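You operate a simulated robot arm through the tools that you are given. There is no shell and no other tool. Be economical: measure what you need, move in short steps, check, and stop when the job is done.

Carry out the task below with a simulated two-armed robot. There is one attempt and no reset: what you move stays moved.

Task
On the loading bed, fold the rag in half.

Only the result counts: the job must be done as asked and must still hold three seconds after the hand-in. Knocking over, shifting, dropping, spilling or breaking anything else fails it. Flat cloth is picked up by pressing the open fingertips on it (5 to 10 N) and closing them slowly along it; thin cloth reads only 2 to 8 mm in the jaws.

Robot
Two 6-joint arms with two-finger parallel grippers on one trunk, on a base that drives. Base frame: it is fixed to the floor where the robot stands at the start and does not move with it; the origin is under the middle of the robot, x ahead of it, y to its left, z up; the surface under the hand at the start is at about z = 850. Units: mm, degrees, N and s.
The left shoulder is at the start at [-96, 177, 781], the right one opposite. With the tool pointing down near the work surface each hand reaches from about 100 to 680 mm from the robot's upright axis, wherever it stands, measured 20 degrees to its own side. Places, roughly: loading bed [500, -100, 800]. Payload 1.57 kg a hand.
Tool frame (each hand has its own): the origin (TCP) lies between the finger pads and is the grasp point; the fingertips stand 30 mm ahead of it; z points along the fingers, y is the line along which they close. Largest opening 80 mm; finger width 17, thickness 12; the body of the gripper, 40 by 82 mm, starts 80 mm behind the TCP.
Orientation is that of the tool frame in the base frame, as a unit quaternion [w, x, y, z]. With the fingers straight down and closing along the base's y, the tool's x points along the base's -x, its y along +y and its z along -z.

Tools
- The arms move only by the tool servo_tool. It takes "left_moves", "right_moves" or both (then of equal length, played together; a hand with none holds still); each is a list of rows, each an object of numbers (a shift or turn left out is 0, a gripper value left out holds the last): "dx", "dy", "dz": the shift along the tool's x, y, z in units of 20 mm (1.0 is 20 mm); "wx", "wy", "wz": the turn, a rotation vector about the tool's x, y, z in units of 5 degrees (1.0 is 5 degrees); "hand": the finger opening in mm, from 0 to 80. In form: [{"dx": .., "dy": .., "dz": .., "wx": .., "wy": .., "wz": .., "hand": ..}, ...]. A call has 1 to 12 rows; each row shifts and turns the commanded pose from where the row before left it, along the tool's axes as they then stand. A call with a number of a shift or a turn outside -1 to 1 is refused whole. Each row takes 0.2 s and may step no farther than 50 mm and 8.6 degrees from the row before; otherwise, or with a gripper value out of range, the whole call is refused. Where a pose cannot be reached the arm comes as near as it can. A force on the tool above 40 N (or 10 N above the force at the start of the call, whichever is more), or a blocked arm, ends the call early, and 0.2 s more pass. Each finger travels about 72 mm/s and halts on what it meets, pressing with about 34 N; the grip force reading is that of the motor and also rises with nothing between the fingers. The clock runs only during rows and for 0.2 s after the last one: add rows that do not move to give the fingers time. The reply holds the time, the measured pose of the TCP, the force on the tool along the base axes, the opening and the grip force, in the units named above and with some noise, with the torque about the TCP (base axes, N m) and any sound that the robot's microphone picked up.
- Cameras (640 x 400 px; columns grow to the right, rows downward): "scene" is now at [32.8, 33, 1506.4]; the picture's right is [0.42, -0.91, 0.00], its down [-0.64, -0.29, -0.71] and it looks along [0.65, 0.30, -0.70] (base axes); focal length 252 px, centre (320, 200). "left" rides on the left gripper at [72, 7, -122] in its tool frame; the picture's right is [-0.09, 1.00, 0.00], its down [-0.84, -0.08, -0.54] and it looks along [-0.54, -0.05, 0.84] (tool axes); focal length 238 px, centre (320, 200). "right" rides on the right gripper at [72, -7, -122] in its tool frame; the picture's right is [0.09, 1.00, 0.00], its down [-0.84, 0.08, -0.54] and it looks along [-0.54, 0.05, 0.84] (tool axes); focal length 238 px, centre (320, 200). There is no depth. A picture from a camera that has moved, and an enlarged one, comes with that camera's place and axes in the base frame and with its lens.
- camera(camera): a new picture of that camera. It takes no simulated time.
- raise_lower(by): slides the trunk up (or, below 0, down) by that many mm; the arms and the scene camera ride with it, the base frame stays. It gives what a move gives, with no picture.
- roll_base(legs): drives the robot by 1 to 6 legs, each [ahead, left, turn to the left] in mm, mm and degrees, along the robot's own axes; the way and the turn of a leg run together, so that a leg with both is an arc; at most 1500 mm and 180 degrees a leg. The arms and the cameras ride along, it lands a little off, and it stops where it bumps. It gives what a move gives.
- pan_tilt(pan, tilt): turns the head with the scene camera to pan (to the left, within 143 degrees either way) and tilt (down, from -29 to 69), counted from straight ahead of the robot. It gives what a move gives.
- inspect(camera, box): a new picture of the part [left, top, right, bottom] of that camera's present view, enlarged. It takes no simulated time.
- job_done(): hands the job in; it is judged then, once.

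Work in short steps. Places have to be worked out from the pictures, the camera data and where the tool is seen: move nearer, look again, correct. Check each grasp and each placing, and mend what went wrong. You have 120 turns and 88 pictures in all, those below and enlarged ones among them. Open the grippers and draw the arms clear of the work before you hand the job in, unless the task says otherwise; then end with one line.

The tools are called after "Request:" as name(argument=value, ...) on one line, values as JSON. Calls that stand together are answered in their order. servo_tool: Moves the arms, as the interface text tells. Its arguments: {"type":"object","properties":{"left_moves":{"type":"array","items":{"type":"object","properties":{"dx":{"type":"number"},"dy":{"type":"number"},"dz":{"type":"number"},"wx":{"type":"number"},"wy":{"type":"number"},"wz":{"type":"number"},"hand":{"type":"number"}}}},"right_moves":{"type":"array","items":{"type":"object","properties":{"dx":{"type":"number"},"dy":{"type":"number"},"dz":{"type":"number"},"wx":{"type":"number"},"wy":{"type":"number"},"wz":{"type":"number"},"hand":{"type":"number"}}}}},"required":[]} The other tools are called the same way: raise_lower (by) slides the trunk up or down; roll_base (legs) drives the base; pan_tilt (pan, tilt) turns the head that bears the scene camera; camera (camera) takes a picture; inspect (camera, box) takes an enlarged picture of a part of a camera's view; job_done () hands the job in.

At the start:

```text
t: 0.0
left_tool_pos: [431.8, 307.5, 1068.4]
left_orientation: [0.001, 0.0, 1.0, -0.001]
left_ft_force: [-0.1, 1.2, 0.7]
left_moment: [0.02, 0.02, -0.01]
left_gripper_width: 80.0
left_gripper_force: 0.0
right_tool_pos: [399.8, -106.5, 1029.4]
right_orientation: [0.0, 0.0, 1.0, 0.0]
right_ft_force: [0.4, 0.3, 1.0]
right_moment: [-0.01, 0.0, -0.01]
right_gripper_width: 80.1
right_gripper_force: 0.0
trunk travel left (down, up): [-225.0, 103.0]
robot x, y, heading: [-1.9, -1.0, 0.0]
head pan, tilt: [24.7, 44.7]
```

scene: 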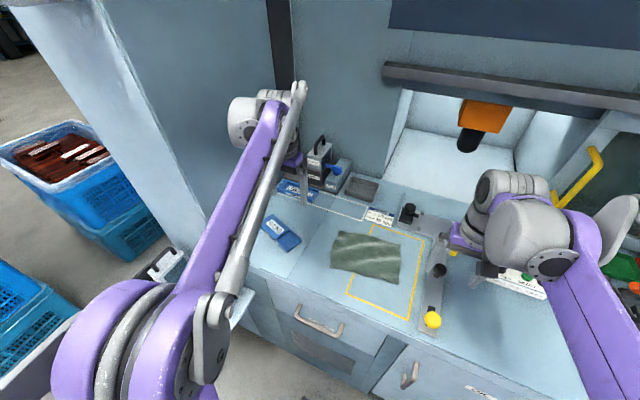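
right: 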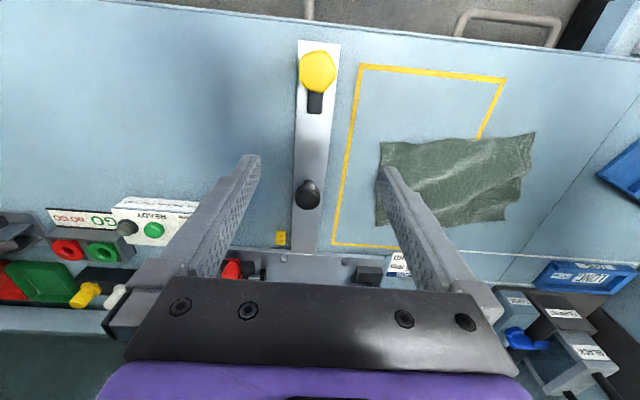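
left: 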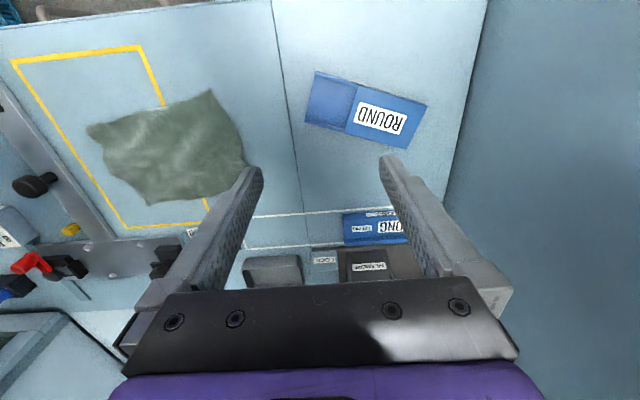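

The rag appears to have corners near A(430,-28), B(400,171), C(531,200) and D(570,4), with the surface at z≈850. I'll fold the near edge AB onto DC with both hands, starting by moving above A and B for a closer look.

Request:
servo_tool(left_moves=[{"dx": 0.1, "dy": -1, "dz": 0.6}, {"dx": 0.1, "dy": -1, "dz": 0.6}, {"dx": 0.1, "dy": -1, "dz": 0.6}, {"dx": 0.1, "dy": -1, "dz": 0.6}, {"dx": 0.1, "dy": -1, "dz": 0.6}, {"dx": 0.1, "dy": -1, "dz": 0.6}, {"dx": 0.1, "dy": -1, "dz": 0.6}, {"dx": 0.1, "dy": -1, "dz": 0.6}, {"wz": -0.86}, {"wz": -0.86}], right_moves=[{"dx": -0.24, "dy": 0.66, "dz": 0.3}, {"dx": -0.24, "dy": 0.66, "dz": 0.3}, {"dx": -0.24, "dy": 0.66, "dz": 0.3}, {"dx": -0.24, "dy": 0.66, "dz": 0.3}, {"dx": -0.24, "dy": 0.66, "dz": 0.3}, {"dx": -0.24, "dy": 0.66, "dz": 0.3}, {"dx": -0.24, "dy": 0.66, "dz": 0.3}, {"dx": -0.24, "dy": 0.66, "dz": 0.3}, {"wz": -0.86}, {"wz": -0.86}])

Request:
camera(camera="right")

Request:
camera(camera="left")

Request:
inspect(camera="scene", box=[240, 180, 480, 330])

```text
t: 2.2
left_tool_pos: [415.9, 147.8, 973.9]
left_orientation: [0.0, -0.074, 0.997, 0.001]
left_ft_force: [-0.1, 0.7, 0.0]
left_moment: [0.01, 0.03, 0.05]
left_gripper_width: 79.9
left_gripper_force: 0.0
right_tool_pos: [438.3, -3.3, 981.3]
right_orientation: [0.0, -0.075, 0.997, 0.0]
right_ft_force: [-0.1, 0.4, 0.1]
right_moment: [-0.03, -0.04, 0.0]
right_gripper_width: 80.1
right_gripper_force: 0.1
trunk travel left (down, up): [-225.0, 103.0]
robot x, y, heading: [2.3, -1.7, -0.4]
head pan, tilt: [24.7, 44.7]
```

```text
84 pictures are left
camera right: at [369.3, -20.3, 1102.9], right [-0.24, 0.97, 0.0], down [0.82, 0.2, 0.54], along [0.53, 0.13, -0.84], focal length 238 px, centre (320, 200)
```

right: 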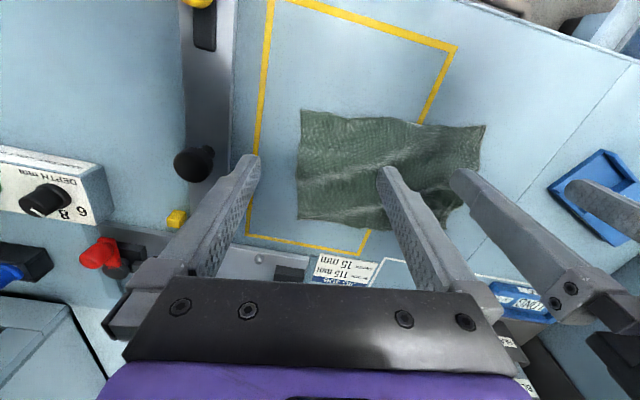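

```text
83 pictures are left
camera left: at [342.7, 143.3, 1095.1], right [-0.06, 1.0, 0.0], down [0.84, 0.05, 0.54], along [0.54, 0.03, -0.84], focal length 238 px, centre (320, 200)
```

left: 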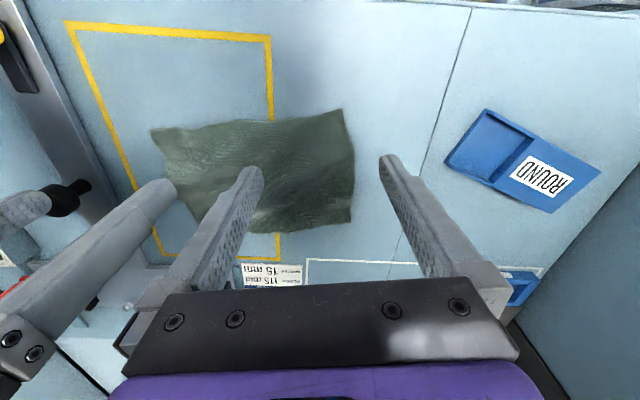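

```text
2.67 times, centred on (360, 255) of scene
camera zoom: at [32.8, 33.0, 1506.4], right [0.42, -0.91, 0.0], down [-0.64, -0.29, -0.71], along [0.65, 0.3, -0.7], focal length 672 px, centre (213, 53)
```

zoom: 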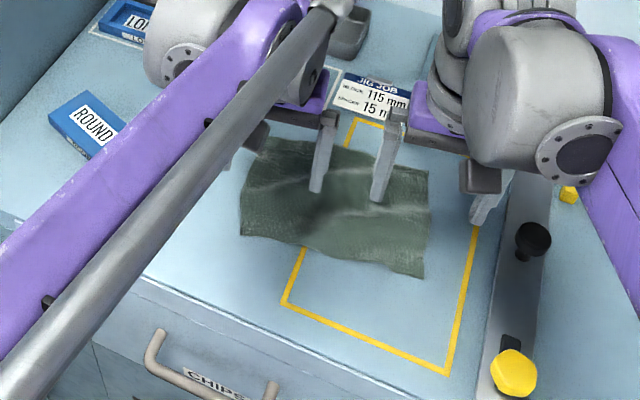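

The corners refine to A(427,-25), B(395,167), C(532,193), D(564,-3). I'll lower both hands, opened to 30 mm, to just above grasp points inset from A and B.

Request:
servo_tool(left_moves=[{"dx": 0.29, "dy": -0.27, "dz": 0.6, "hand": 30}, {"dz": 0.7}, {"dz": 0.7}, {"dz": 0.7}, {"dz": 0.7}, {"dz": 0.6}], right_moves=[{"dx": 0.15, "dy": 0.44, "dz": 0.76, "hand": 30}, {"dz": 0.7}, {"dz": 0.8}, {"dz": 0.8}, {"dz": 0.7}, {"dz": 0.6}])

Request:
camera(camera="right")

Request:
camera(camera="left")

```text
t: 3.6
left_tool_pos: [411.5, 141.0, 893.1]
left_orientation: [0.0, -0.075, 0.997, 0.0]
left_ft_force: [0.3, -0.3, 0.9]
left_moment: [0.0, -0.02, 0.01]
left_gripper_width: 29.9
left_gripper_force: 0.0
right_tool_pos: [434.4, 7.7, 894.1]
right_orientation: [0.0, -0.075, 0.997, 0.0]
right_ft_force: [-0.3, -1.1, -0.4]
right_moment: [0.0, -0.04, 0.0]
right_gripper_width: 29.8
right_gripper_force: 0.0
trunk travel left (down, up): [-225.0, 103.0]
robot x, y, heading: [1.9, 1.3, 0.2]
head pan, tilt: [24.7, 44.7]
```

```text
81 pictures are left
camera right: at [365.5, -11.1, 1014.5], right [-0.24, 0.97, 0.0], down [0.82, 0.2, 0.54], along [0.53, 0.13, -0.84], focal length 238 px, centre (320, 200)
```

right: 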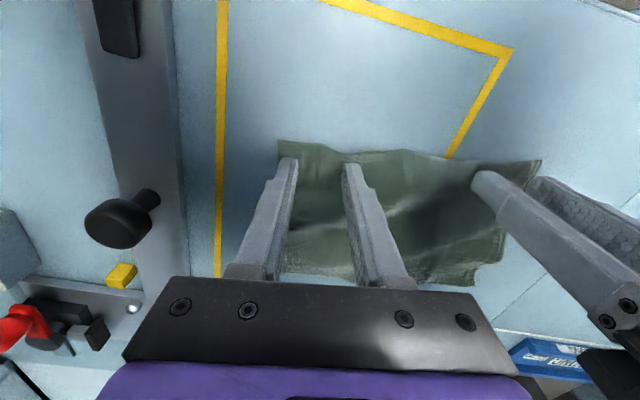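

```text
80 pictures are left
camera left: at [338.1, 137.6, 1015.4], right [-0.06, 1.0, 0.0], down [0.84, 0.05, 0.54], along [0.54, 0.03, -0.84], focal length 238 px, centre (320, 200)
```

left: 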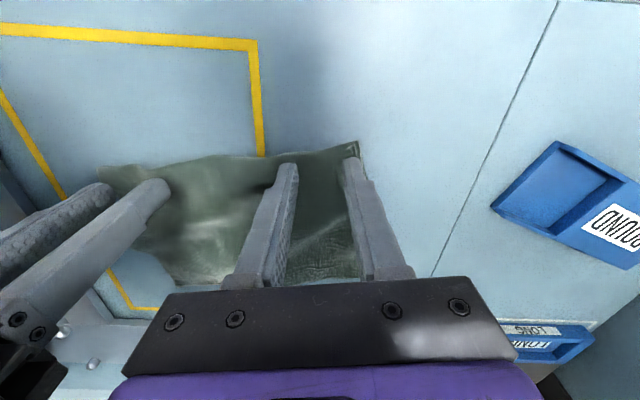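

Both hands are well placed, so I'll nudge the left one inward 4 mm and lower both gently toward contact.

Request:
servo_tool(left_moves=[{"dy": -0.2, "dz": 0.3}, {"dz": 0.2}, {"dz": 0.1}, {}], right_moves=[{"dz": 0.35}, {"dz": 0.2}, {"dz": 0.1}, {}])

```text
t: 4.6
left_tool_pos: [412.0, 137.2, 881.0]
left_orientation: [0.0, -0.076, 0.997, 0.0]
left_ft_force: [0.5, 0.5, 0.6]
left_moment: [0.0, -0.01, 0.0]
left_gripper_width: 29.9
left_gripper_force: 0.1
right_tool_pos: [434.7, 7.4, 881.9]
right_orientation: [0.0, -0.075, 0.997, 0.0]
right_ft_force: [-0.7, 0.5, 3.4]
right_moment: [0.0, 0.0, 0.02]
right_gripper_width: 30.0
right_gripper_force: 0.1
trunk travel left (down, up): [-225.0, 103.0]
robot x, y, heading: [-2.1, -4.6, 0.2]
head pan, tilt: [24.7, 44.7]
```

The right hand is touching (3 N) and the left is just above the cloth. I'll press a little further on both.

Request:
servo_tool(left_moves=[{"dz": 0.08}, {}], right_moves=[{"dz": 0.04}, {}])

```text
t: 5.1
left_tool_pos: [411.5, 137.2, 880.8]
left_orientation: [0.001, -0.075, 0.997, 0.001]
left_ft_force: [0.8, 0.0, 20.1]
left_moment: [-0.01, -0.03, -0.03]
left_gripper_width: 30.1
left_gripper_force: 0.1
right_tool_pos: [433.6, 6.5, 880.5]
right_orientation: [0.001, -0.075, 0.997, 0.0]
right_ft_force: [-0.7, -0.1, 5.6]
right_moment: [0.0, 0.0, 0.0]
right_gripper_width: 29.9
right_gripper_force: 0.1
trunk travel left (down, up): [-225.0, 103.0]
robot x, y, heading: [3.8, -1.5, 0.0]
head pan, tilt: [24.7, 44.7]
stopped in row 2 (left hand): the force on the tool passed its limit at 43 N (the readings are from after the stop); the commanded pose is now the measured one
```

The left is pressing too hard at 20 N, so I'll ease it up slightly.

Request:
servo_tool(left_moves=[{"dz": -0.025}, {}], right_moves=[{"dz": 0.01}, {}])

```text
t: 5.7
left_tool_pos: [411.9, 137.1, 882.1]
left_orientation: [0.002, -0.075, 0.997, 0.0]
left_ft_force: [1.4, 0.3, 6.3]
left_moment: [-0.03, -0.05, -0.01]
left_gripper_width: 29.6
left_gripper_force: 0.2
right_tool_pos: [433.9, 6.2, 881.1]
right_orientation: [0.001, -0.075, 0.997, 0.0]
right_ft_force: [1.0, -3.1, 20.3]
right_moment: [-0.14, -0.01, 0.02]
right_gripper_width: 30.0
right_gripper_force: 0.1
trunk travel left (down, up): [-225.0, 103.0]
robot x, y, heading: [-0.1, -2.9, 0.3]
head pan, tilt: [24.7, 44.7]
```

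The left now reads 6 N and the right has gone up to 20 N. I'll ease the right the same way.

Request:
servo_tool(left_moves=[{}, {}], right_moves=[{"dz": -0.025}, {}])

```text
t: 6.3
left_tool_pos: [411.6, 137.8, 881.9]
left_orientation: [0.001, -0.075, 0.997, 0.001]
left_ft_force: [0.0, -1.2, 11.6]
left_moment: [-0.02, -0.01, -0.02]
left_gripper_width: 30.1
left_gripper_force: 0.0
right_tool_pos: [432.5, 7.7, 882.1]
right_orientation: [0.0, -0.075, 0.997, 0.0]
right_ft_force: [1.4, -0.5, 3.0]
right_moment: [-0.02, -0.02, 0.02]
right_gripper_width: 29.9
right_gripper_force: 0.0
trunk travel left (down, up): [-225.0, 103.0]
robot x, y, heading: [-1.8, 0.0, 0.0]
head pan, tilt: [24.7, 44.7]
```

The forces are 11.6 N left and 3 N right, so I'll trim both a little and close slowly.

Request:
servo_tool(left_moves=[{"dz": -0.005, "hand": 28}, {"hand": 25}, {"hand": 22}, {"hand": 19}, {"hand": 16}, {"hand": 13}, {"hand": 10}, {"hand": 7}, {"hand": 4}, {"hand": 0}, {}, {}], right_moves=[{"dz": 0.01, "hand": 28}, {"hand": 25}, {"hand": 22}, {"hand": 19}, {"hand": 16}, {"hand": 13}, {"hand": 10}, {"hand": 7}, {"hand": 4}, {"hand": 0}, {}, {}])

Request:
camera(camera="right")

Request:
camera(camera="left")

```text
t: 8.9
left_tool_pos: [411.4, 137.0, 882.2]
left_orientation: [0.002, -0.075, 0.997, 0.0]
left_ft_force: [-0.1, -1.9, 15.6]
left_moment: [-0.07, -0.04, 0.05]
left_gripper_width: 2.5
left_gripper_force: 23.7
right_tool_pos: [434.2, 5.1, 881.6]
right_orientation: [0.0, -0.075, 0.997, 0.001]
right_ft_force: [0.1, 0.3, 0.1]
right_moment: [0.03, 0.0, 0.0]
right_gripper_width: 0.0
right_gripper_force: 21.4
trunk travel left (down, up): [-225.0, 103.0]
robot x, y, heading: [0.1, -1.5, 0.2]
head pan, tilt: [24.7, 44.7]
```

```text
79 pictures are left
camera right: at [364.5, -12.0, 1002.5], right [-0.24, 0.97, 0.0], down [0.82, 0.2, 0.54], along [0.53, 0.13, -0.84], focal length 238 px, centre (320, 200)
```

right: 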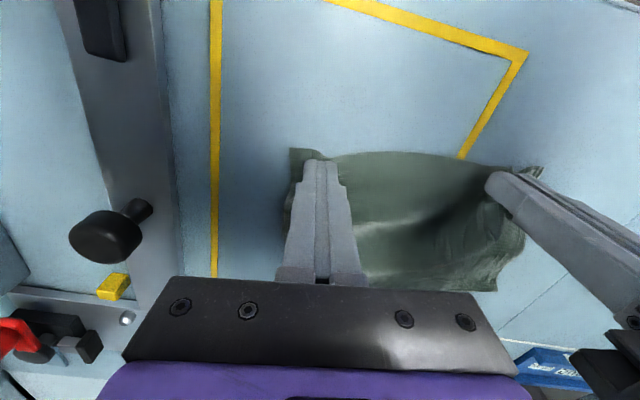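

```text
78 pictures are left
camera left: at [336.9, 132.8, 1003.7], right [-0.06, 1.0, 0.0], down [0.84, 0.05, 0.54], along [0.54, 0.03, -0.84], focal length 238 px, centre (320, 200)
```

left: 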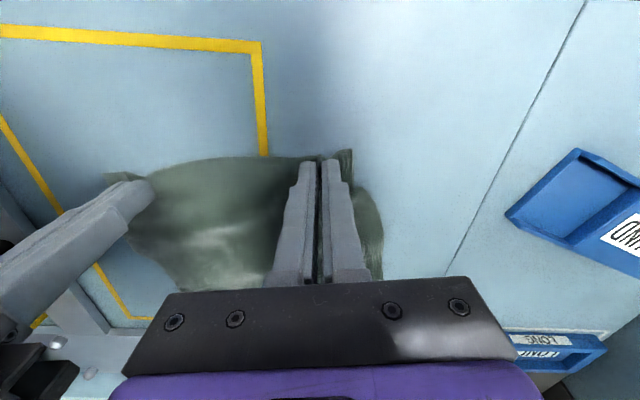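

The left has hold (2.5 mm), but the right closed on nothing at 0 N of pressure. I'll lift the right 8 mm, reopen it and press down again while the left holds.

Request:
servo_tool(right_moves=[{"dz": -0.5, "hand": 30}, {}, {}, {"dz": 0.3}, {"dz": 0.16}, {}])

Request:
camera(camera="right")

```text
t: 10.3
left_tool_pos: [410.2, 137.0, 881.5]
left_orientation: [0.002, -0.075, 0.997, 0.0]
left_ft_force: [1.1, -2.0, 15.4]
left_moment: [-0.08, 0.0, 0.02]
left_gripper_width: 2.4
left_gripper_force: 24.0
right_tool_pos: [433.5, 5.0, 882.2]
right_orientation: [0.001, -0.075, 0.997, 0.0]
right_ft_force: [0.0, 0.0, -0.8]
right_moment: [-0.02, 0.02, -0.01]
right_gripper_width: 29.8
right_gripper_force: 0.0
trunk travel left (down, up): [-225.0, 103.0]
robot x, y, heading: [-2.9, 0.9, -0.3]
head pan, tilt: [24.7, 44.7]
```

```text
77 pictures are left
camera right: at [364.6, -12.2, 1003.1], right [-0.24, 0.97, 0.0], down [0.82, 0.2, 0.54], along [0.53, 0.13, -0.84], focal length 238 px, centre (320, 200)
```

right: 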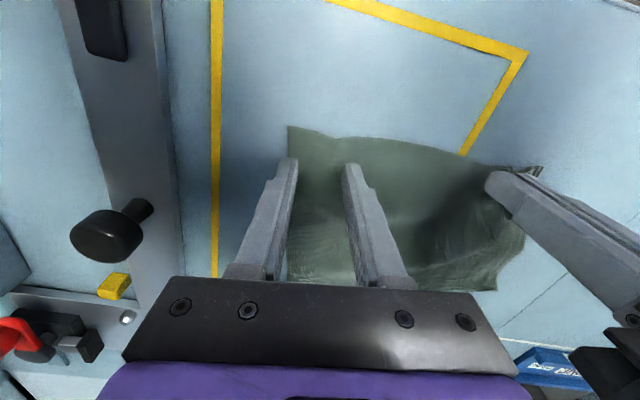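

The corner is now near (412,-21), so I'll shift the right hand about 8 mm toward the edge and 4 mm inward, then press.

Request:
servo_tool(right_moves=[{"dz": -0.2}, {"dx": 0.37, "dy": 0.2}, {"dz": 0.15}, {"dz": 0.06}, {}])

```text
t: 11.5
left_tool_pos: [410.9, 137.5, 882.3]
left_orientation: [0.001, -0.075, 0.997, 0.0]
left_ft_force: [0.0, -1.6, 16.4]
left_moment: [-0.06, -0.01, 0.02]
left_gripper_width: 2.4
left_gripper_force: 24.3
right_tool_pos: [425.9, 8.3, 882.1]
right_orientation: [0.001, -0.075, 0.997, 0.001]
right_ft_force: [-0.1, -0.4, -0.6]
right_moment: [-0.01, 0.04, 0.02]
right_gripper_width: 29.7
right_gripper_force: 0.0
trunk travel left (down, up): [-225.0, 103.0]
robot x, y, heading: [-0.5, -3.7, 0.1]
head pan, tilt: [24.7, 44.7]
```

There is no contact yet, so I'll step down in small amounts.

Request:
servo_tool(right_moves=[{"dz": 0.03}, {}])

```text
t: 12.1
left_tool_pos: [410.1, 137.6, 881.7]
left_orientation: [0.002, -0.075, 0.997, 0.001]
left_ft_force: [0.7, -1.8, 14.7]
left_moment: [-0.07, -0.02, 0.0]
left_gripper_width: 2.3
left_gripper_force: 24.1
right_tool_pos: [424.3, 7.7, 881.7]
right_orientation: [0.0, -0.075, 0.997, 0.0]
right_ft_force: [-0.2, 0.8, 5.3]
right_moment: [-0.06, 0.08, -0.01]
right_gripper_width: 30.3
right_gripper_force: 0.0
trunk travel left (down, up): [-225.0, 103.0]
robot x, y, heading: [0.0, -0.7, -0.1]
head pan, tilt: [24.7, 44.7]
```

Contact reads 5.3 N. I'll add a touch more pressure and close slowly.

Request:
servo_tool(right_moves=[{"dz": 0.015}, {"hand": 28}, {"hand": 25}, {"hand": 22}, {"hand": 19}, {"hand": 16}, {"hand": 13}, {"hand": 10}, {"hand": 7}, {"hand": 4}, {"hand": 0}, {}])

Request:
camera(camera="right")

```text
t: 14.7
left_tool_pos: [410.1, 137.2, 881.8]
left_orientation: [0.003, -0.075, 0.997, -0.001]
left_ft_force: [4.3, -21.1, 2.9]
left_moment: [-0.62, -0.15, 0.1]
left_gripper_width: 2.5
left_gripper_force: 23.6
right_tool_pos: [423.5, 10.6, 881.9]
right_orientation: [0.001, -0.076, 0.997, 0.002]
right_ft_force: [-2.7, 22.9, 29.5]
right_moment: [0.66, 0.09, -0.01]
right_gripper_width: 4.7
right_gripper_force: 25.0
trunk travel left (down, up): [-225.0, 103.0]
robot x, y, heading: [-3.2, 0.3, -0.3]
head pan, tilt: [24.7, 44.7]
```

```text
76 pictures are left
camera right: at [355.7, -7.9, 1001.8], right [-0.24, 0.97, 0.0], down [0.81, 0.2, 0.54], along [0.53, 0.13, -0.84], focal length 238 px, centre (320, 200)
```

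right: 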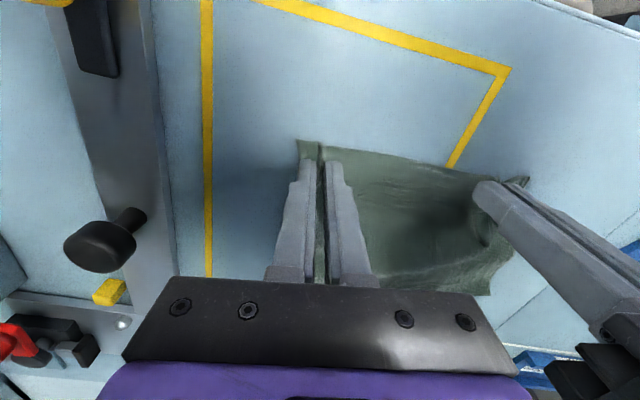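

Both corners are held (2.5 and 4.7 mm), with about 22 N of tension between the hands. I'll relax that by bringing the hands together slightly, then lift along the first part of a folding arc.

Request:
servo_tool(left_moves=[{"dy": -0.1, "dz": -0.2}, {"dz": -0.5, "dx": -0.1}, {"dz": -0.6, "dx": -0.3}, {"dz": -0.55, "dx": -0.45}, {"dz": -0.4, "dx": -0.6}, {"dz": -0.25, "dx": -0.7}, {}], right_moves=[{"dy": 0.1, "dz": -0.2}, {"dz": -0.5, "dx": -0.1}, {"dz": -0.6, "dx": -0.3}, {"dz": -0.55, "dx": -0.45}, {"dz": -0.4, "dx": -0.6}, {"dz": -0.25, "dx": -0.7}, {}])

Request:
camera(camera="right")

Request:
camera(camera="left")

Request:
inspect(camera="scene", box=[240, 180, 480, 330])

```text
t: 16.3
left_tool_pos: [455.7, 142.4, 930.9]
left_orientation: [0.0, -0.075, 0.997, -0.001]
left_ft_force: [3.7, -24.6, -0.9]
left_moment: [-0.74, -0.14, 0.16]
left_gripper_width: 2.5
left_gripper_force: 24.0
right_tool_pos: [466.0, 16.9, 929.7]
right_orientation: [0.0, -0.075, 0.997, 0.001]
right_ft_force: [-3.1, 24.0, 0.5]
right_moment: [0.76, 0.11, 0.01]
right_gripper_width: 2.3
right_gripper_force: 24.2
trunk travel left (down, up): [-225.0, 103.0]
robot x, y, heading: [1.9, 1.1, 0.3]
head pan, tilt: [24.7, 44.7]
```

```text
75 pictures are left
camera right: at [398.4, -1.5, 1050.4], right [-0.24, 0.97, 0.0], down [0.82, 0.2, 0.54], along [0.53, 0.13, -0.84], focal length 238 px, centre (320, 200)
```

right: 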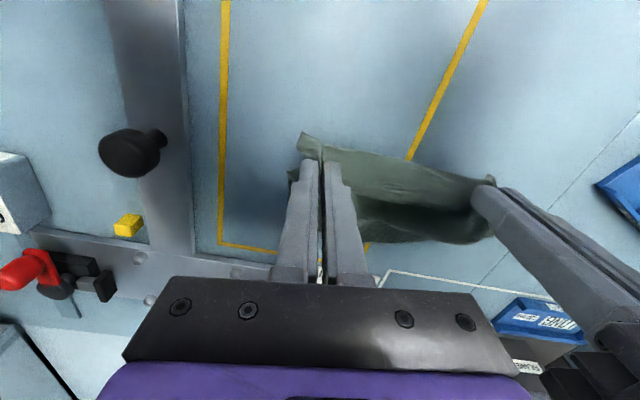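

```text
74 pictures are left
camera left: at [382.4, 138.9, 1053.6], right [-0.06, 1.0, 0.0], down [0.84, 0.05, 0.54], along [0.54, 0.03, -0.84], focal length 238 px, centre (320, 200)
```

left: 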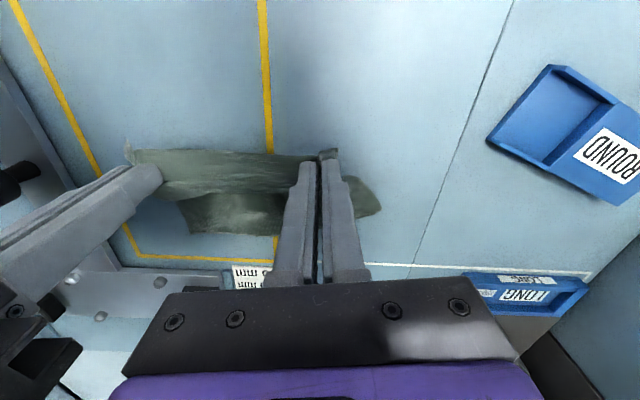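

```text
2.67 times, centred on (360, 255) of scene
camera zoom: at [32.3, 32.9, 1506.4], right [0.42, -0.91, 0.0], down [-0.64, -0.29, -0.71], along [0.65, 0.3, -0.7], focal length 672 px, centre (213, 53)
```

zoom: 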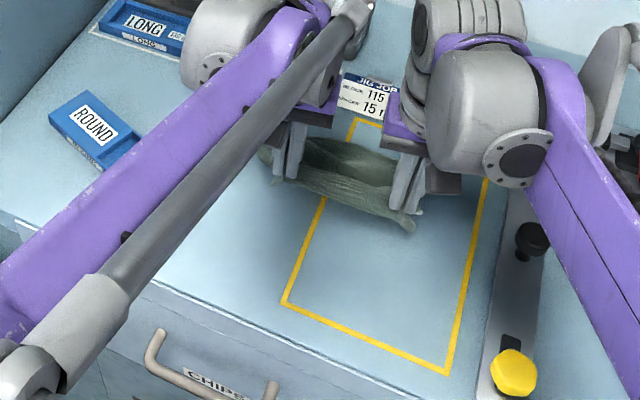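

Cloth tension is still 24 N, so I'll bring the hands 4 mm closer on each side. Then I'll carry the edge over toward the far edge, which I estimate at x≈555–575, staying above it.

Request:
servo_tool(left_moves=[{"dy": -0.2}, {"dx": -0.7, "dz": -0.1}, {"dx": -0.7}, {"dx": -0.7, "dz": 0.1}, {"dx": -0.7, "dz": 0.2}, {"dx": -0.7, "dz": 0.4}, {"dx": -0.6, "dz": 0.5}, {}], right_moves=[{"dy": 0.2}, {"dx": -0.75, "dz": -0.1}, {"dx": -0.75}, {"dx": -0.75, "dz": 0.1}, {"dx": -0.75, "dz": 0.2}, {"dx": -0.75, "dz": 0.4}, {"dx": -0.75, "dz": 0.5}, {}])

Request:
camera(camera="right")

Request:
camera(camera="left")

Request:
inspect(camera="scene", box=[240, 180, 480, 330])

```text
t: 18.1
left_tool_pos: [536.1, 150.0, 908.0]
left_orientation: [0.001, -0.075, 0.997, 0.0]
left_ft_force: [0.9, -0.8, -1.7]
left_moment: [-0.03, 0.01, 0.0]
left_gripper_width: 2.3
left_gripper_force: 24.1
right_tool_pos: [556.4, 33.6, 907.4]
right_orientation: [0.0, -0.075, 0.997, 0.0]
right_ft_force: [-0.9, 0.4, 0.3]
right_moment: [0.02, -0.02, 0.02]
right_gripper_width: 2.1
right_gripper_force: 24.0
trunk travel left (down, up): [-225.0, 103.0]
robot x, y, heading: [-2.0, 0.5, -0.0]
head pan, tilt: [24.7, 44.7]
```

```text
72 pictures are left
camera right: at [487.5, 15.7, 1028.1], right [-0.24, 0.97, 0.0], down [0.82, 0.2, 0.54], along [0.53, 0.13, -0.84], focal length 238 px, centre (320, 200)
```

right: 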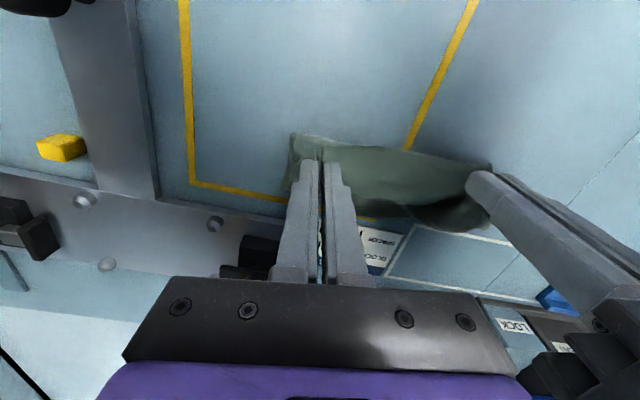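

```text
71 pictures are left
camera left: at [462.4, 145.4, 1030.8], right [-0.06, 1.0, 0.0], down [0.84, 0.05, 0.54], along [0.54, 0.03, -0.84], focal length 238 px, centre (320, 200)
```

left: 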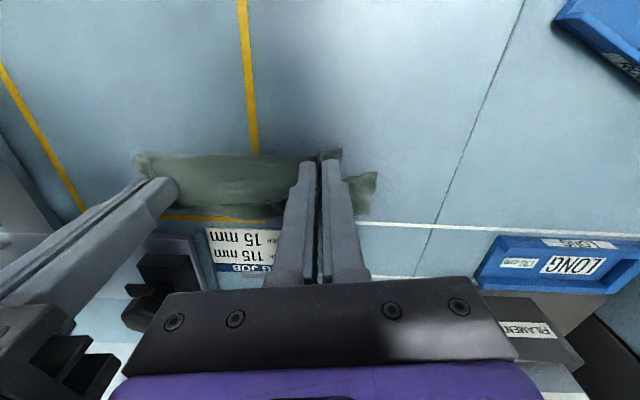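

```text
2.67 times, centred on (360, 255) of scene
camera zoom: at [32.2, 32.9, 1506.4], right [0.42, -0.91, 0.0], down [-0.64, -0.29, -0.71], along [0.65, 0.3, -0.7], focal length 672 px, centre (213, 53)
```

zoom: 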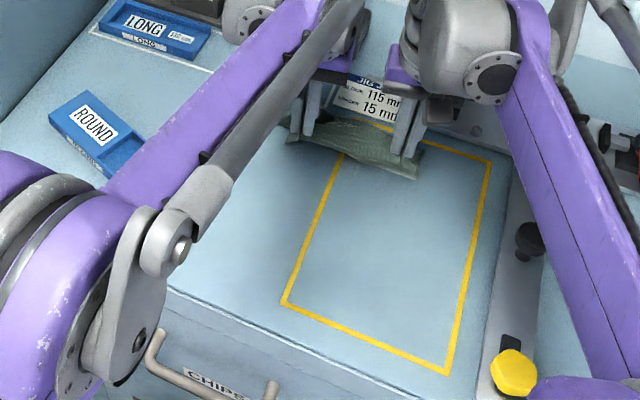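

The whole rag seems to have slid with the hands, with its far edge now near x≈590. I'll zoom in to see how the cloth lies.

Request:
inspect(camera="left", box=[110, 110, 410, 290])

Request:
inspect(camera="scene", box=[320, 210, 430, 270])

Request:
inspect(camera="right", box=[260, 110, 540, 290])

```text
2.13 times, centred on (260, 200) of left
camera zoom: at [462.4, 145.4, 1030.8], right [-0.06, 1.0, 0.0], down [0.84, 0.05, 0.54], along [0.54, 0.03, -0.84], focal length 508 px, centre (448, 200)
```

zoom: 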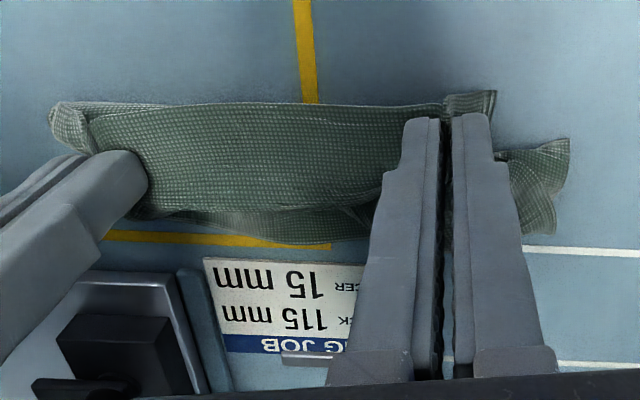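

```text
5.82 times, centred on (375, 240) of scene
camera zoom: at [32.2, 32.9, 1506.4], right [0.42, -0.91, 0.0], down [-0.64, -0.29, -0.71], along [0.65, 0.3, -0.7], focal length 1465 px, centre (0, -33)
```

zoom: 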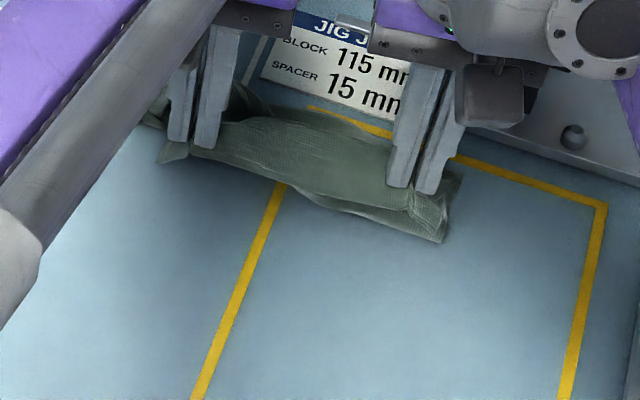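

```text
2.22 times, centred on (400, 200) of right
camera zoom: at [487.5, 15.7, 1028.1], right [-0.24, 0.97, 0.0], down [0.82, 0.2, 0.54], along [0.53, 0.13, -0.84], focal length 530 px, centre (142, 200)
```

zoom: 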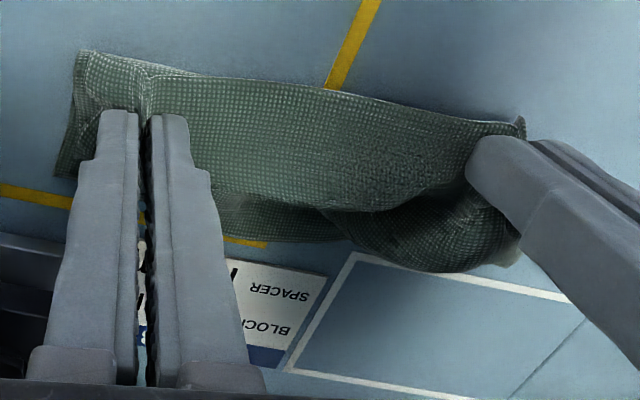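

The cloth got pushed into a Z-shape: the pinch holds it leaving toward +x, so it resists flipping over. My new plan is to lift the rag fully so it hangs, then lay its free edge down and let it fold naturally with the fold on the +x side. I'll lift and pull back first.

Request:
servo_tool(left_moves=[{"dz": -0.6}, {"dz": -0.7, "dx": 0.3}, {"dz": -0.7, "dx": 0.5}, {"dz": -0.7, "dx": 0.6}, {"dz": -0.7, "dx": 0.6}, {"dz": -0.7, "dx": 0.6}, {"dz": -0.7, "dx": 0.6}, {"dz": -0.7, "dx": 0.6}, {"dz": -0.7, "dx": 0.5}, {}, {}], right_moves=[{"dz": -0.6}, {"dz": -0.7, "dx": 0.3}, {"dz": -0.7, "dx": 0.5}, {"dz": -0.7, "dx": 0.6}, {"dz": -0.7, "dx": 0.6}, {"dz": -0.7, "dx": 0.6}, {"dz": -0.7, "dx": 0.6}, {"dz": -0.7, "dx": 0.6}, {"dz": -0.7, "dx": 0.5}, {}, {}])

Request:
inspect(camera="left", box=[110, 90, 430, 290])

Request:
inspect(camera="scene", box=[240, 160, 480, 310])

```text
t: 20.5
left_tool_pos: [451.1, 139.1, 1033.4]
left_orientation: [0.001, -0.074, 0.997, 0.0]
left_ft_force: [0.3, -0.2, -0.4]
left_moment: [-0.03, 0.0, -0.01]
left_gripper_width: 2.2
left_gripper_force: 23.7
right_tool_pos: [473.0, 21.1, 1032.2]
right_orientation: [0.001, -0.075, 0.997, 0.0]
right_ft_force: [-0.7, 0.7, 0.7]
right_moment: [0.01, 0.0, 0.01]
right_gripper_width: 2.2
right_gripper_force: 23.7
trunk travel left (down, up): [-225.0, 103.0]
robot x, y, heading: [1.0, 1.6, -0.0]
head pan, tilt: [24.7, 44.7]
```

```text
2.00 times, centred on (270, 190) of left
camera zoom: at [377.6, 133.2, 1155.2], right [-0.06, 1.0, 0.0], down [0.84, 0.05, 0.54], along [0.54, 0.03, -0.84], focal length 477 px, centre (420, 220)
```

zoom: 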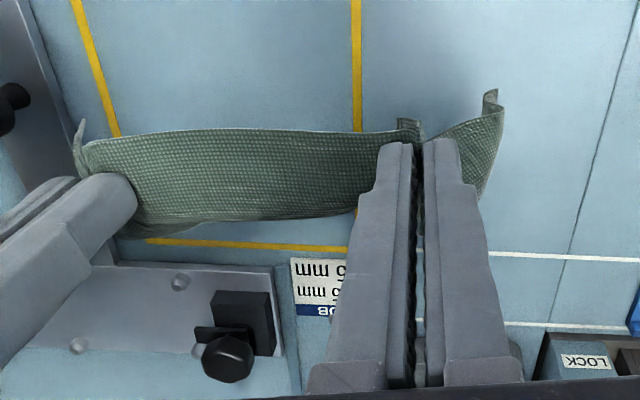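

```text
2.67 times, centred on (360, 235) of scene
camera zoom: at [32.6, 33.0, 1506.4], right [0.42, -0.91, 0.0], down [-0.64, -0.29, -0.71], along [0.65, 0.3, -0.7], focal length 672 px, centre (213, 107)
```

zoom: 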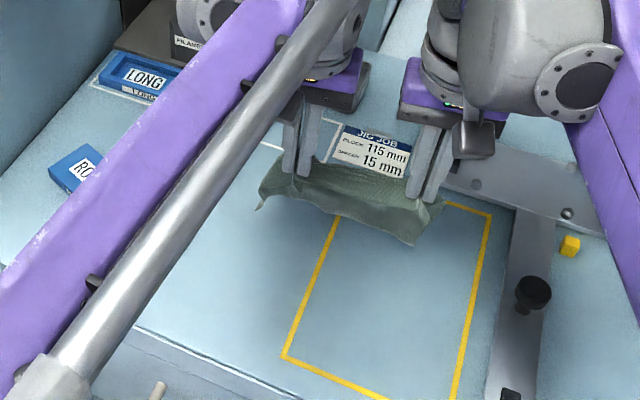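

The rag hangs in a C shape, leaving the grip toward +x and curving down with its free edge roughly 80 mm below the tips, which suits this fold. I'll lower until the free edge is nearly on the table.

Request:
servo_tool(left_moves=[{"dz": 0.7}, {"dz": 0.7}, {"dz": 0.7}, {"dz": 0.7}, {"dz": 0.5}, {}, {}], right_moves=[{"dz": 0.7}, {"dz": 0.7}, {"dz": 0.7}, {"dz": 0.7}, {"dz": 0.5}, {}, {}])

Request:
inspect(camera="left", box=[110, 90, 430, 290])

Request:
inspect(camera="scene", box=[300, 180, 460, 280])

Request:
inspect(camera="right", box=[220, 90, 540, 290])

```text
t: 22.1
left_tool_pos: [452.1, 137.7, 966.6]
left_orientation: [0.0, -0.076, 0.997, -0.001]
left_ft_force: [0.0, -0.4, 0.3]
left_moment: [0.05, 0.01, 0.01]
left_gripper_width: 2.2
left_gripper_force: 24.1
right_tool_pos: [472.7, 23.0, 967.4]
right_orientation: [0.0, -0.075, 0.997, 0.0]
right_ft_force: [-1.1, 0.3, -0.4]
right_moment: [-0.03, -0.02, 0.01]
right_gripper_width: 2.4
right_gripper_force: 23.6
trunk travel left (down, up): [-225.0, 103.0]
robot x, y, heading: [2.8, -1.0, -0.0]
head pan, tilt: [24.7, 44.7]
```

```text
2.00 times, centred on (270, 190) of left
camera zoom: at [378.4, 134.2, 1089.0], right [-0.06, 1.0, 0.0], down [0.84, 0.05, 0.54], along [0.54, 0.03, -0.84], focal length 477 px, centre (420, 220)
```

zoom: 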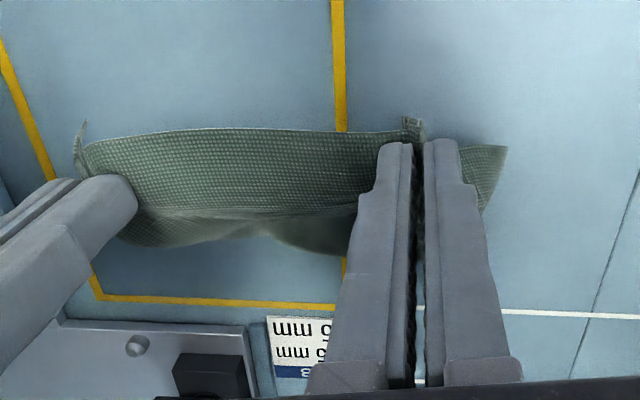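

```text
4.00 times, centred on (380, 230) of scene
camera zoom: at [32.9, 33.0, 1506.4], right [0.42, -0.91, 0.0], down [-0.64, -0.29, -0.71], along [0.65, 0.3, -0.7], focal length 1007 px, centre (80, 80)
```

zoom: 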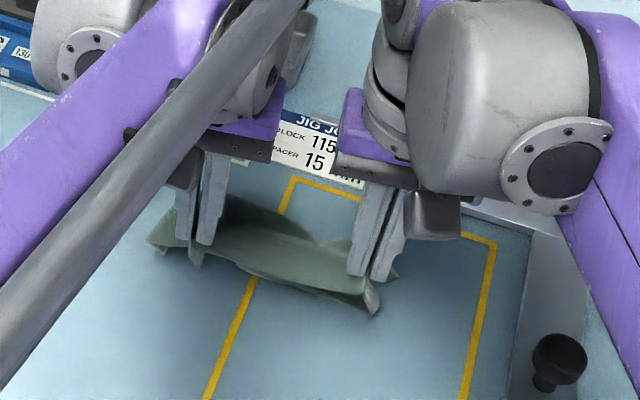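

```text
2.00 times, centred on (380, 190) of right
camera zoom: at [403.2, 4.8, 1087.4], right [-0.24, 0.97, 0.0], down [0.82, 0.2, 0.54], along [0.53, 0.13, -0.84], focal length 477 px, centre (200, 220)
```

zoom: 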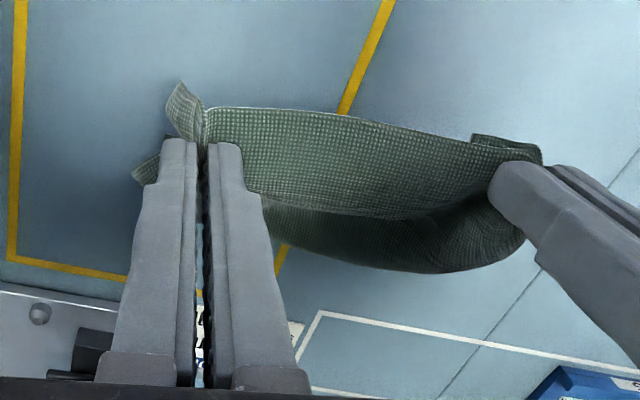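

The rag slopes from the grips (x≈460, z≈937) to its free edge on the table near x≈550. I'll drag it back toward the robot for room, then fold by rotating the grips as I go so the edge really flips.

Request:
servo_tool(left_moves=[{"dx": 0.5, "dz": 0.2}, {"dx": 0.7, "dz": 0.2}, {"dx": 0.7, "dz": 0.2}, {"dx": 0.7, "dz": 0.2}, {"dx": 0.7, "dz": 0.2}, {"dx": 0.7, "dz": 0.2}, {"dx": 0.5}, {}], right_moves=[{"dx": 0.5, "dz": 0.2}, {"dx": 0.7, "dz": 0.2}, {"dx": 0.7, "dz": 0.2}, {"dx": 0.7, "dz": 0.2}, {"dx": 0.7, "dz": 0.2}, {"dx": 0.7, "dz": 0.2}, {"dx": 0.5}, {}])

Request:
camera(camera="left")

Request:
inspect(camera="scene", box=[280, 180, 480, 305])

Request:
camera(camera="right")

```text
t: 23.9
left_tool_pos: [363.2, 124.0, 942.9]
left_orientation: [0.001, -0.075, 0.997, 0.0]
left_ft_force: [0.5, -0.7, 0.7]
left_moment: [-0.02, 0.0, 0.0]
left_gripper_width: 2.0
left_gripper_force: 24.1
right_tool_pos: [383.4, 8.7, 942.6]
right_orientation: [0.0, -0.075, 0.997, 0.0]
right_ft_force: [0.3, 0.7, -0.5]
right_moment: [-0.01, 0.03, -0.01]
right_gripper_width: 2.2
right_gripper_force: 23.5
trunk travel left (down, up): [-225.0, 103.0]
robot x, y, heading: [-0.1, 0.9, 0.2]
head pan, tilt: [24.7, 44.7]
```

```text
61 pictures are left
camera left: at [289.4, 119.1, 1064.6], right [-0.06, 1.0, 0.0], down [0.84, 0.05, 0.54], along [0.54, 0.03, -0.84], focal length 238 px, centre (320, 200)
```

left: 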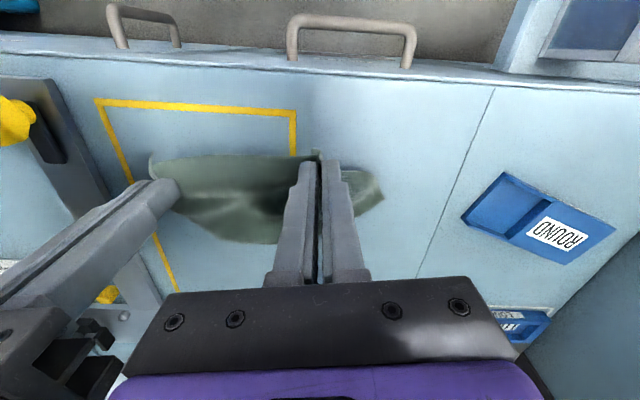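

```text
3.20 times, centred on (380, 242) of scene
camera zoom: at [33.3, 33.0, 1506.4], right [0.42, -0.91, 0.0], down [-0.64, -0.29, -0.71], along [0.65, 0.3, -0.7], focal length 806 px, centre (128, 64)
```

zoom: 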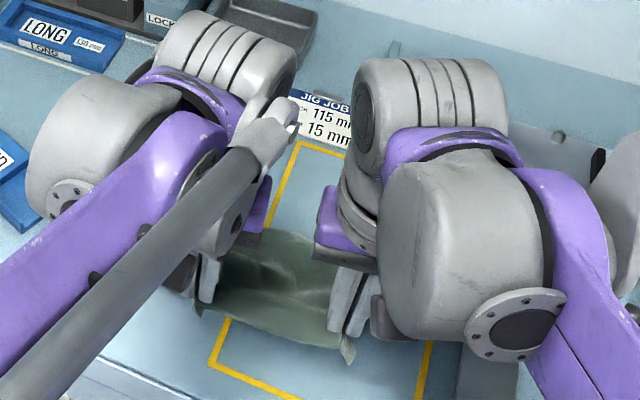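

```text
59 pictures are left
camera right: at [315.3, -9.8, 1062.3], right [-0.24, 0.97, 0.0], down [0.82, 0.2, 0.54], along [0.53, 0.13, -0.84], focal length 238 px, centre (320, 200)
```

right: 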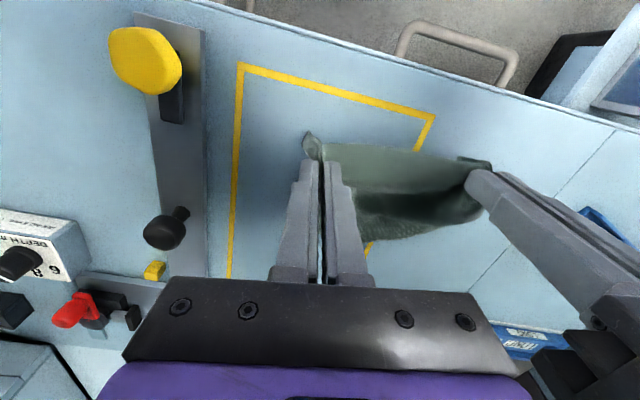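

The free edge now lies near x≈480–490. I'll start the rotating fold with 30° of tilt over 65 mm of forward travel and check.

Request:
servo_tool(left_moves=[{"dx": -0.55, "dz": -0.05, "wy": 1}, {"dx": -0.54, "dz": -0.1, "wy": 1}, {"dx": -0.53, "dz": -0.145, "wy": 1}, {"dx": -0.52, "dz": -0.19, "wy": 1}, {"dx": -0.5, "dz": -0.235, "wy": 1}, {"dx": -0.48, "dz": -0.28, "wy": 1}, {}], right_moves=[{"dx": -0.55, "dz": -0.05, "wy": 1}, {"dx": -0.54, "dz": -0.1, "wy": 1}, {"dx": -0.53, "dz": -0.145, "wy": 1}, {"dx": -0.52, "dz": -0.19, "wy": 1}, {"dx": -0.5, "dz": -0.235, "wy": 1}, {"dx": -0.48, "dz": -0.28, "wy": 1}, {}])

Request:
camera(camera="left")

Request:
inspect(camera="scene", box=[280, 180, 480, 305])

Request:
camera(camera="right")

```text
t: 25.5
left_tool_pos: [427.5, 132.1, 947.9]
left_orientation: [-0.258, -0.072, 0.963, -0.019]
left_ft_force: [-0.2, 0.1, 0.2]
left_moment: [0.01, -0.02, 0.0]
left_gripper_width: 2.4
left_gripper_force: 24.3
right_tool_pos: [448.0, 19.6, 948.8]
right_orientation: [-0.259, -0.072, 0.963, -0.019]
right_ft_force: [-0.2, 0.7, 0.1]
right_moment: [0.03, 0.01, 0.0]
right_gripper_width: 2.2
right_gripper_force: 24.0
trunk travel left (down, up): [-225.0, 103.0]
robot x, y, heading: [-1.8, 3.6, -0.5]
head pan, tilt: [24.7, 44.7]
```

```text
58 pictures are left
camera left: at [423.1, 139.3, 1090.2], right [-0.07, 1.0, -0.05], down [1.0, 0.07, 0.05], along [0.06, -0.04, -1.0], focal length 238 px, centre (320, 200)
```

left: 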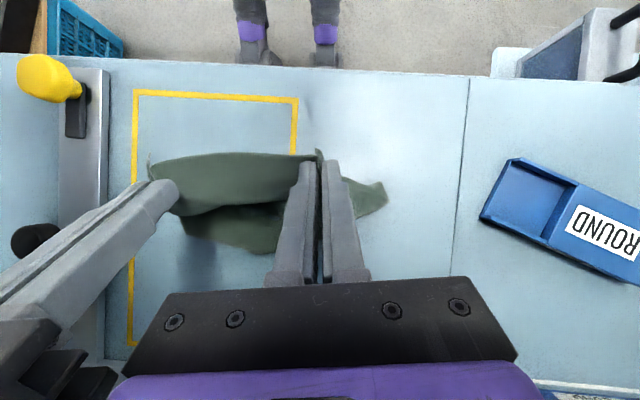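

```text
3.20 times, centred on (380, 242) of scene
camera zoom: at [31.5, 32.8, 1506.4], right [0.42, -0.91, 0.0], down [-0.64, -0.29, -0.71], along [0.65, 0.3, -0.7], focal length 806 px, centre (128, 64)
```

zoom: 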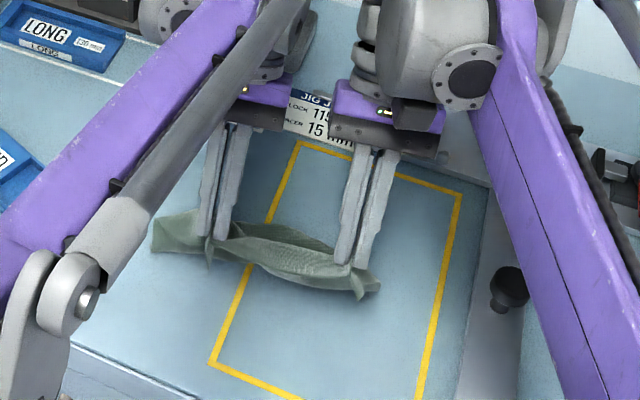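

```text
56 pictures are left
camera right: at [449.2, 11.8, 1089.9], right [-0.23, 0.97, 0.05], down [0.97, 0.23, 0.05], along [0.04, 0.06, -1.0], focal length 238 px, centre (320, 200)
```

right: 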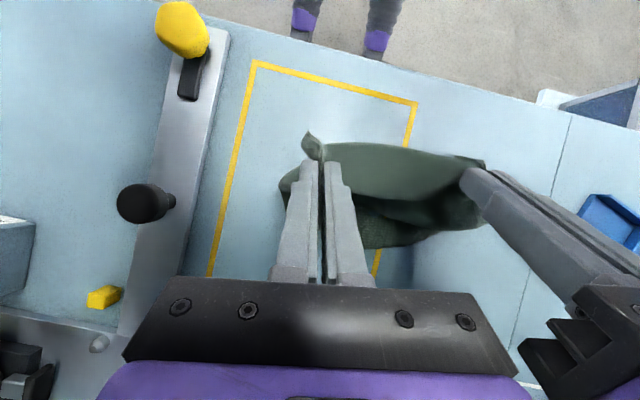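

The tilt works and the free edge is staying near x≈490. I'll continue over the top and start down with more tilt.

Request:
servo_tool(left_moves=[{"dx": -0.605, "dz": -0.35, "wy": 1}, {"dx": -0.745, "dz": -0.155, "wy": 1}, {"dx": -0.885, "dz": 0.04, "wy": 1}, {"dx": -0.955, "dz": 0.175, "wy": 1}, {}], right_moves=[{"dx": -0.605, "dz": -0.35, "wy": 1}, {"dx": -0.745, "dz": -0.155, "wy": 1}, {"dx": -0.885, "dz": 0.04, "wy": 1}, {"dx": -0.955, "dz": 0.175, "wy": 1}, {}])

Request:
camera(camera="left")

Request:
camera(camera="scene")

Request:
camera(camera="right")

```text
t: 25.9
left_tool_pos: [440.2, 133.5, 948.9]
left_orientation: [-0.291, -0.072, 0.954, -0.022]
left_ft_force: [-0.8, 0.4, 1.0]
left_moment: [0.0, 0.02, 0.02]
left_gripper_width: 2.3
left_gripper_force: 23.6
left hand out of reach, approached as far as the arm can: row 2
right_tool_pos: [464.7, 23.8, 947.8]
right_orientation: [-0.283, -0.071, 0.956, -0.019]
right_ft_force: [2.8, 2.4, -20.2]
right_moment: [0.0, 0.47, 0.05]
right_gripper_width: 2.4
right_gripper_force: 24.0
right hand out of reach, approached as far as the arm can: row 2
trunk travel left (down, up): [-225.0, 103.0]
robot x, y, heading: [-2.1, 2.2, -0.2]
head pan, tilt: [24.7, 44.7]
stopped in row 2 (right hand): the force on the tool passed its limit at 118 N (the readings are from after the stop); the commanded pose is now the measured one
```

```text
55 pictures are left
camera left: at [446.4, 142.3, 1090.2], right [-0.07, 1.0, -0.05], down [1.0, 0.07, -0.02], along [-0.01, -0.05, -1.0], focal length 238 px, centre (320, 200)
```

left: 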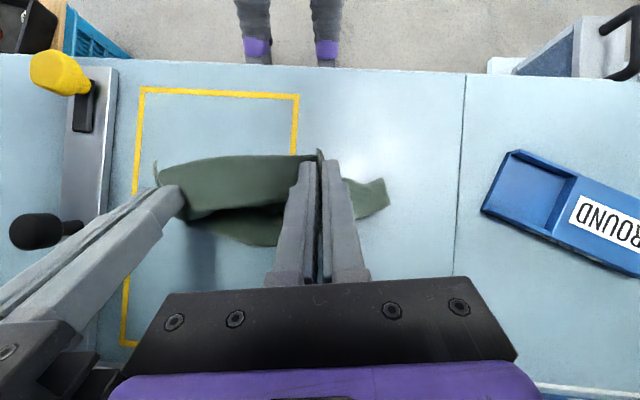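

```text
54 pictures are left
camera scene: at [34.9, 33.3, 1506.4], right [0.42, -0.91, 0.0], down [-0.64, -0.29, -0.71], along [0.64, 0.3, -0.7], focal length 252 px, centre (320, 200)
```

scene: 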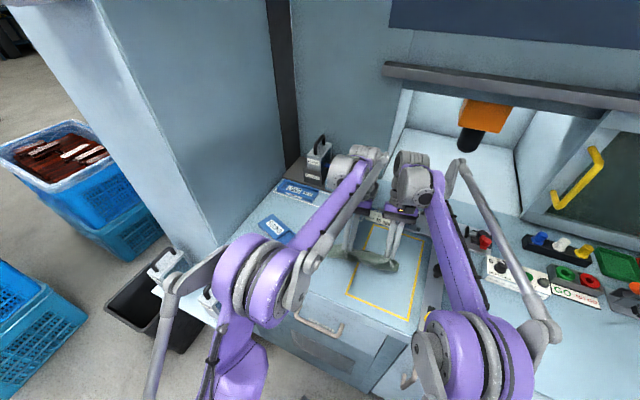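

```text
53 pictures are left
camera right: at [473.1, 16.2, 1086.3], right [-0.22, 0.97, 0.05], down [0.97, 0.22, 0.0], along [-0.01, 0.05, -1.0], focal length 238 px, centre (320, 200)
```

right: 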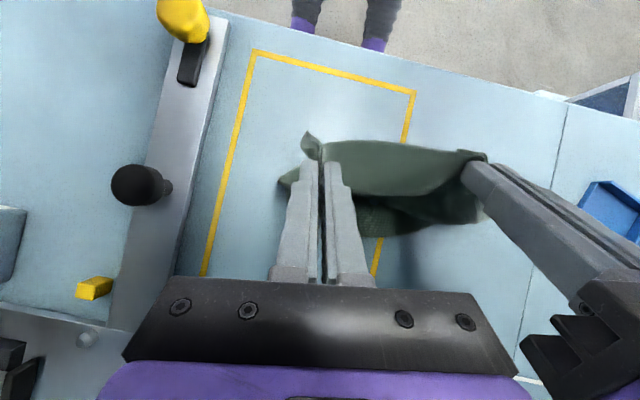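

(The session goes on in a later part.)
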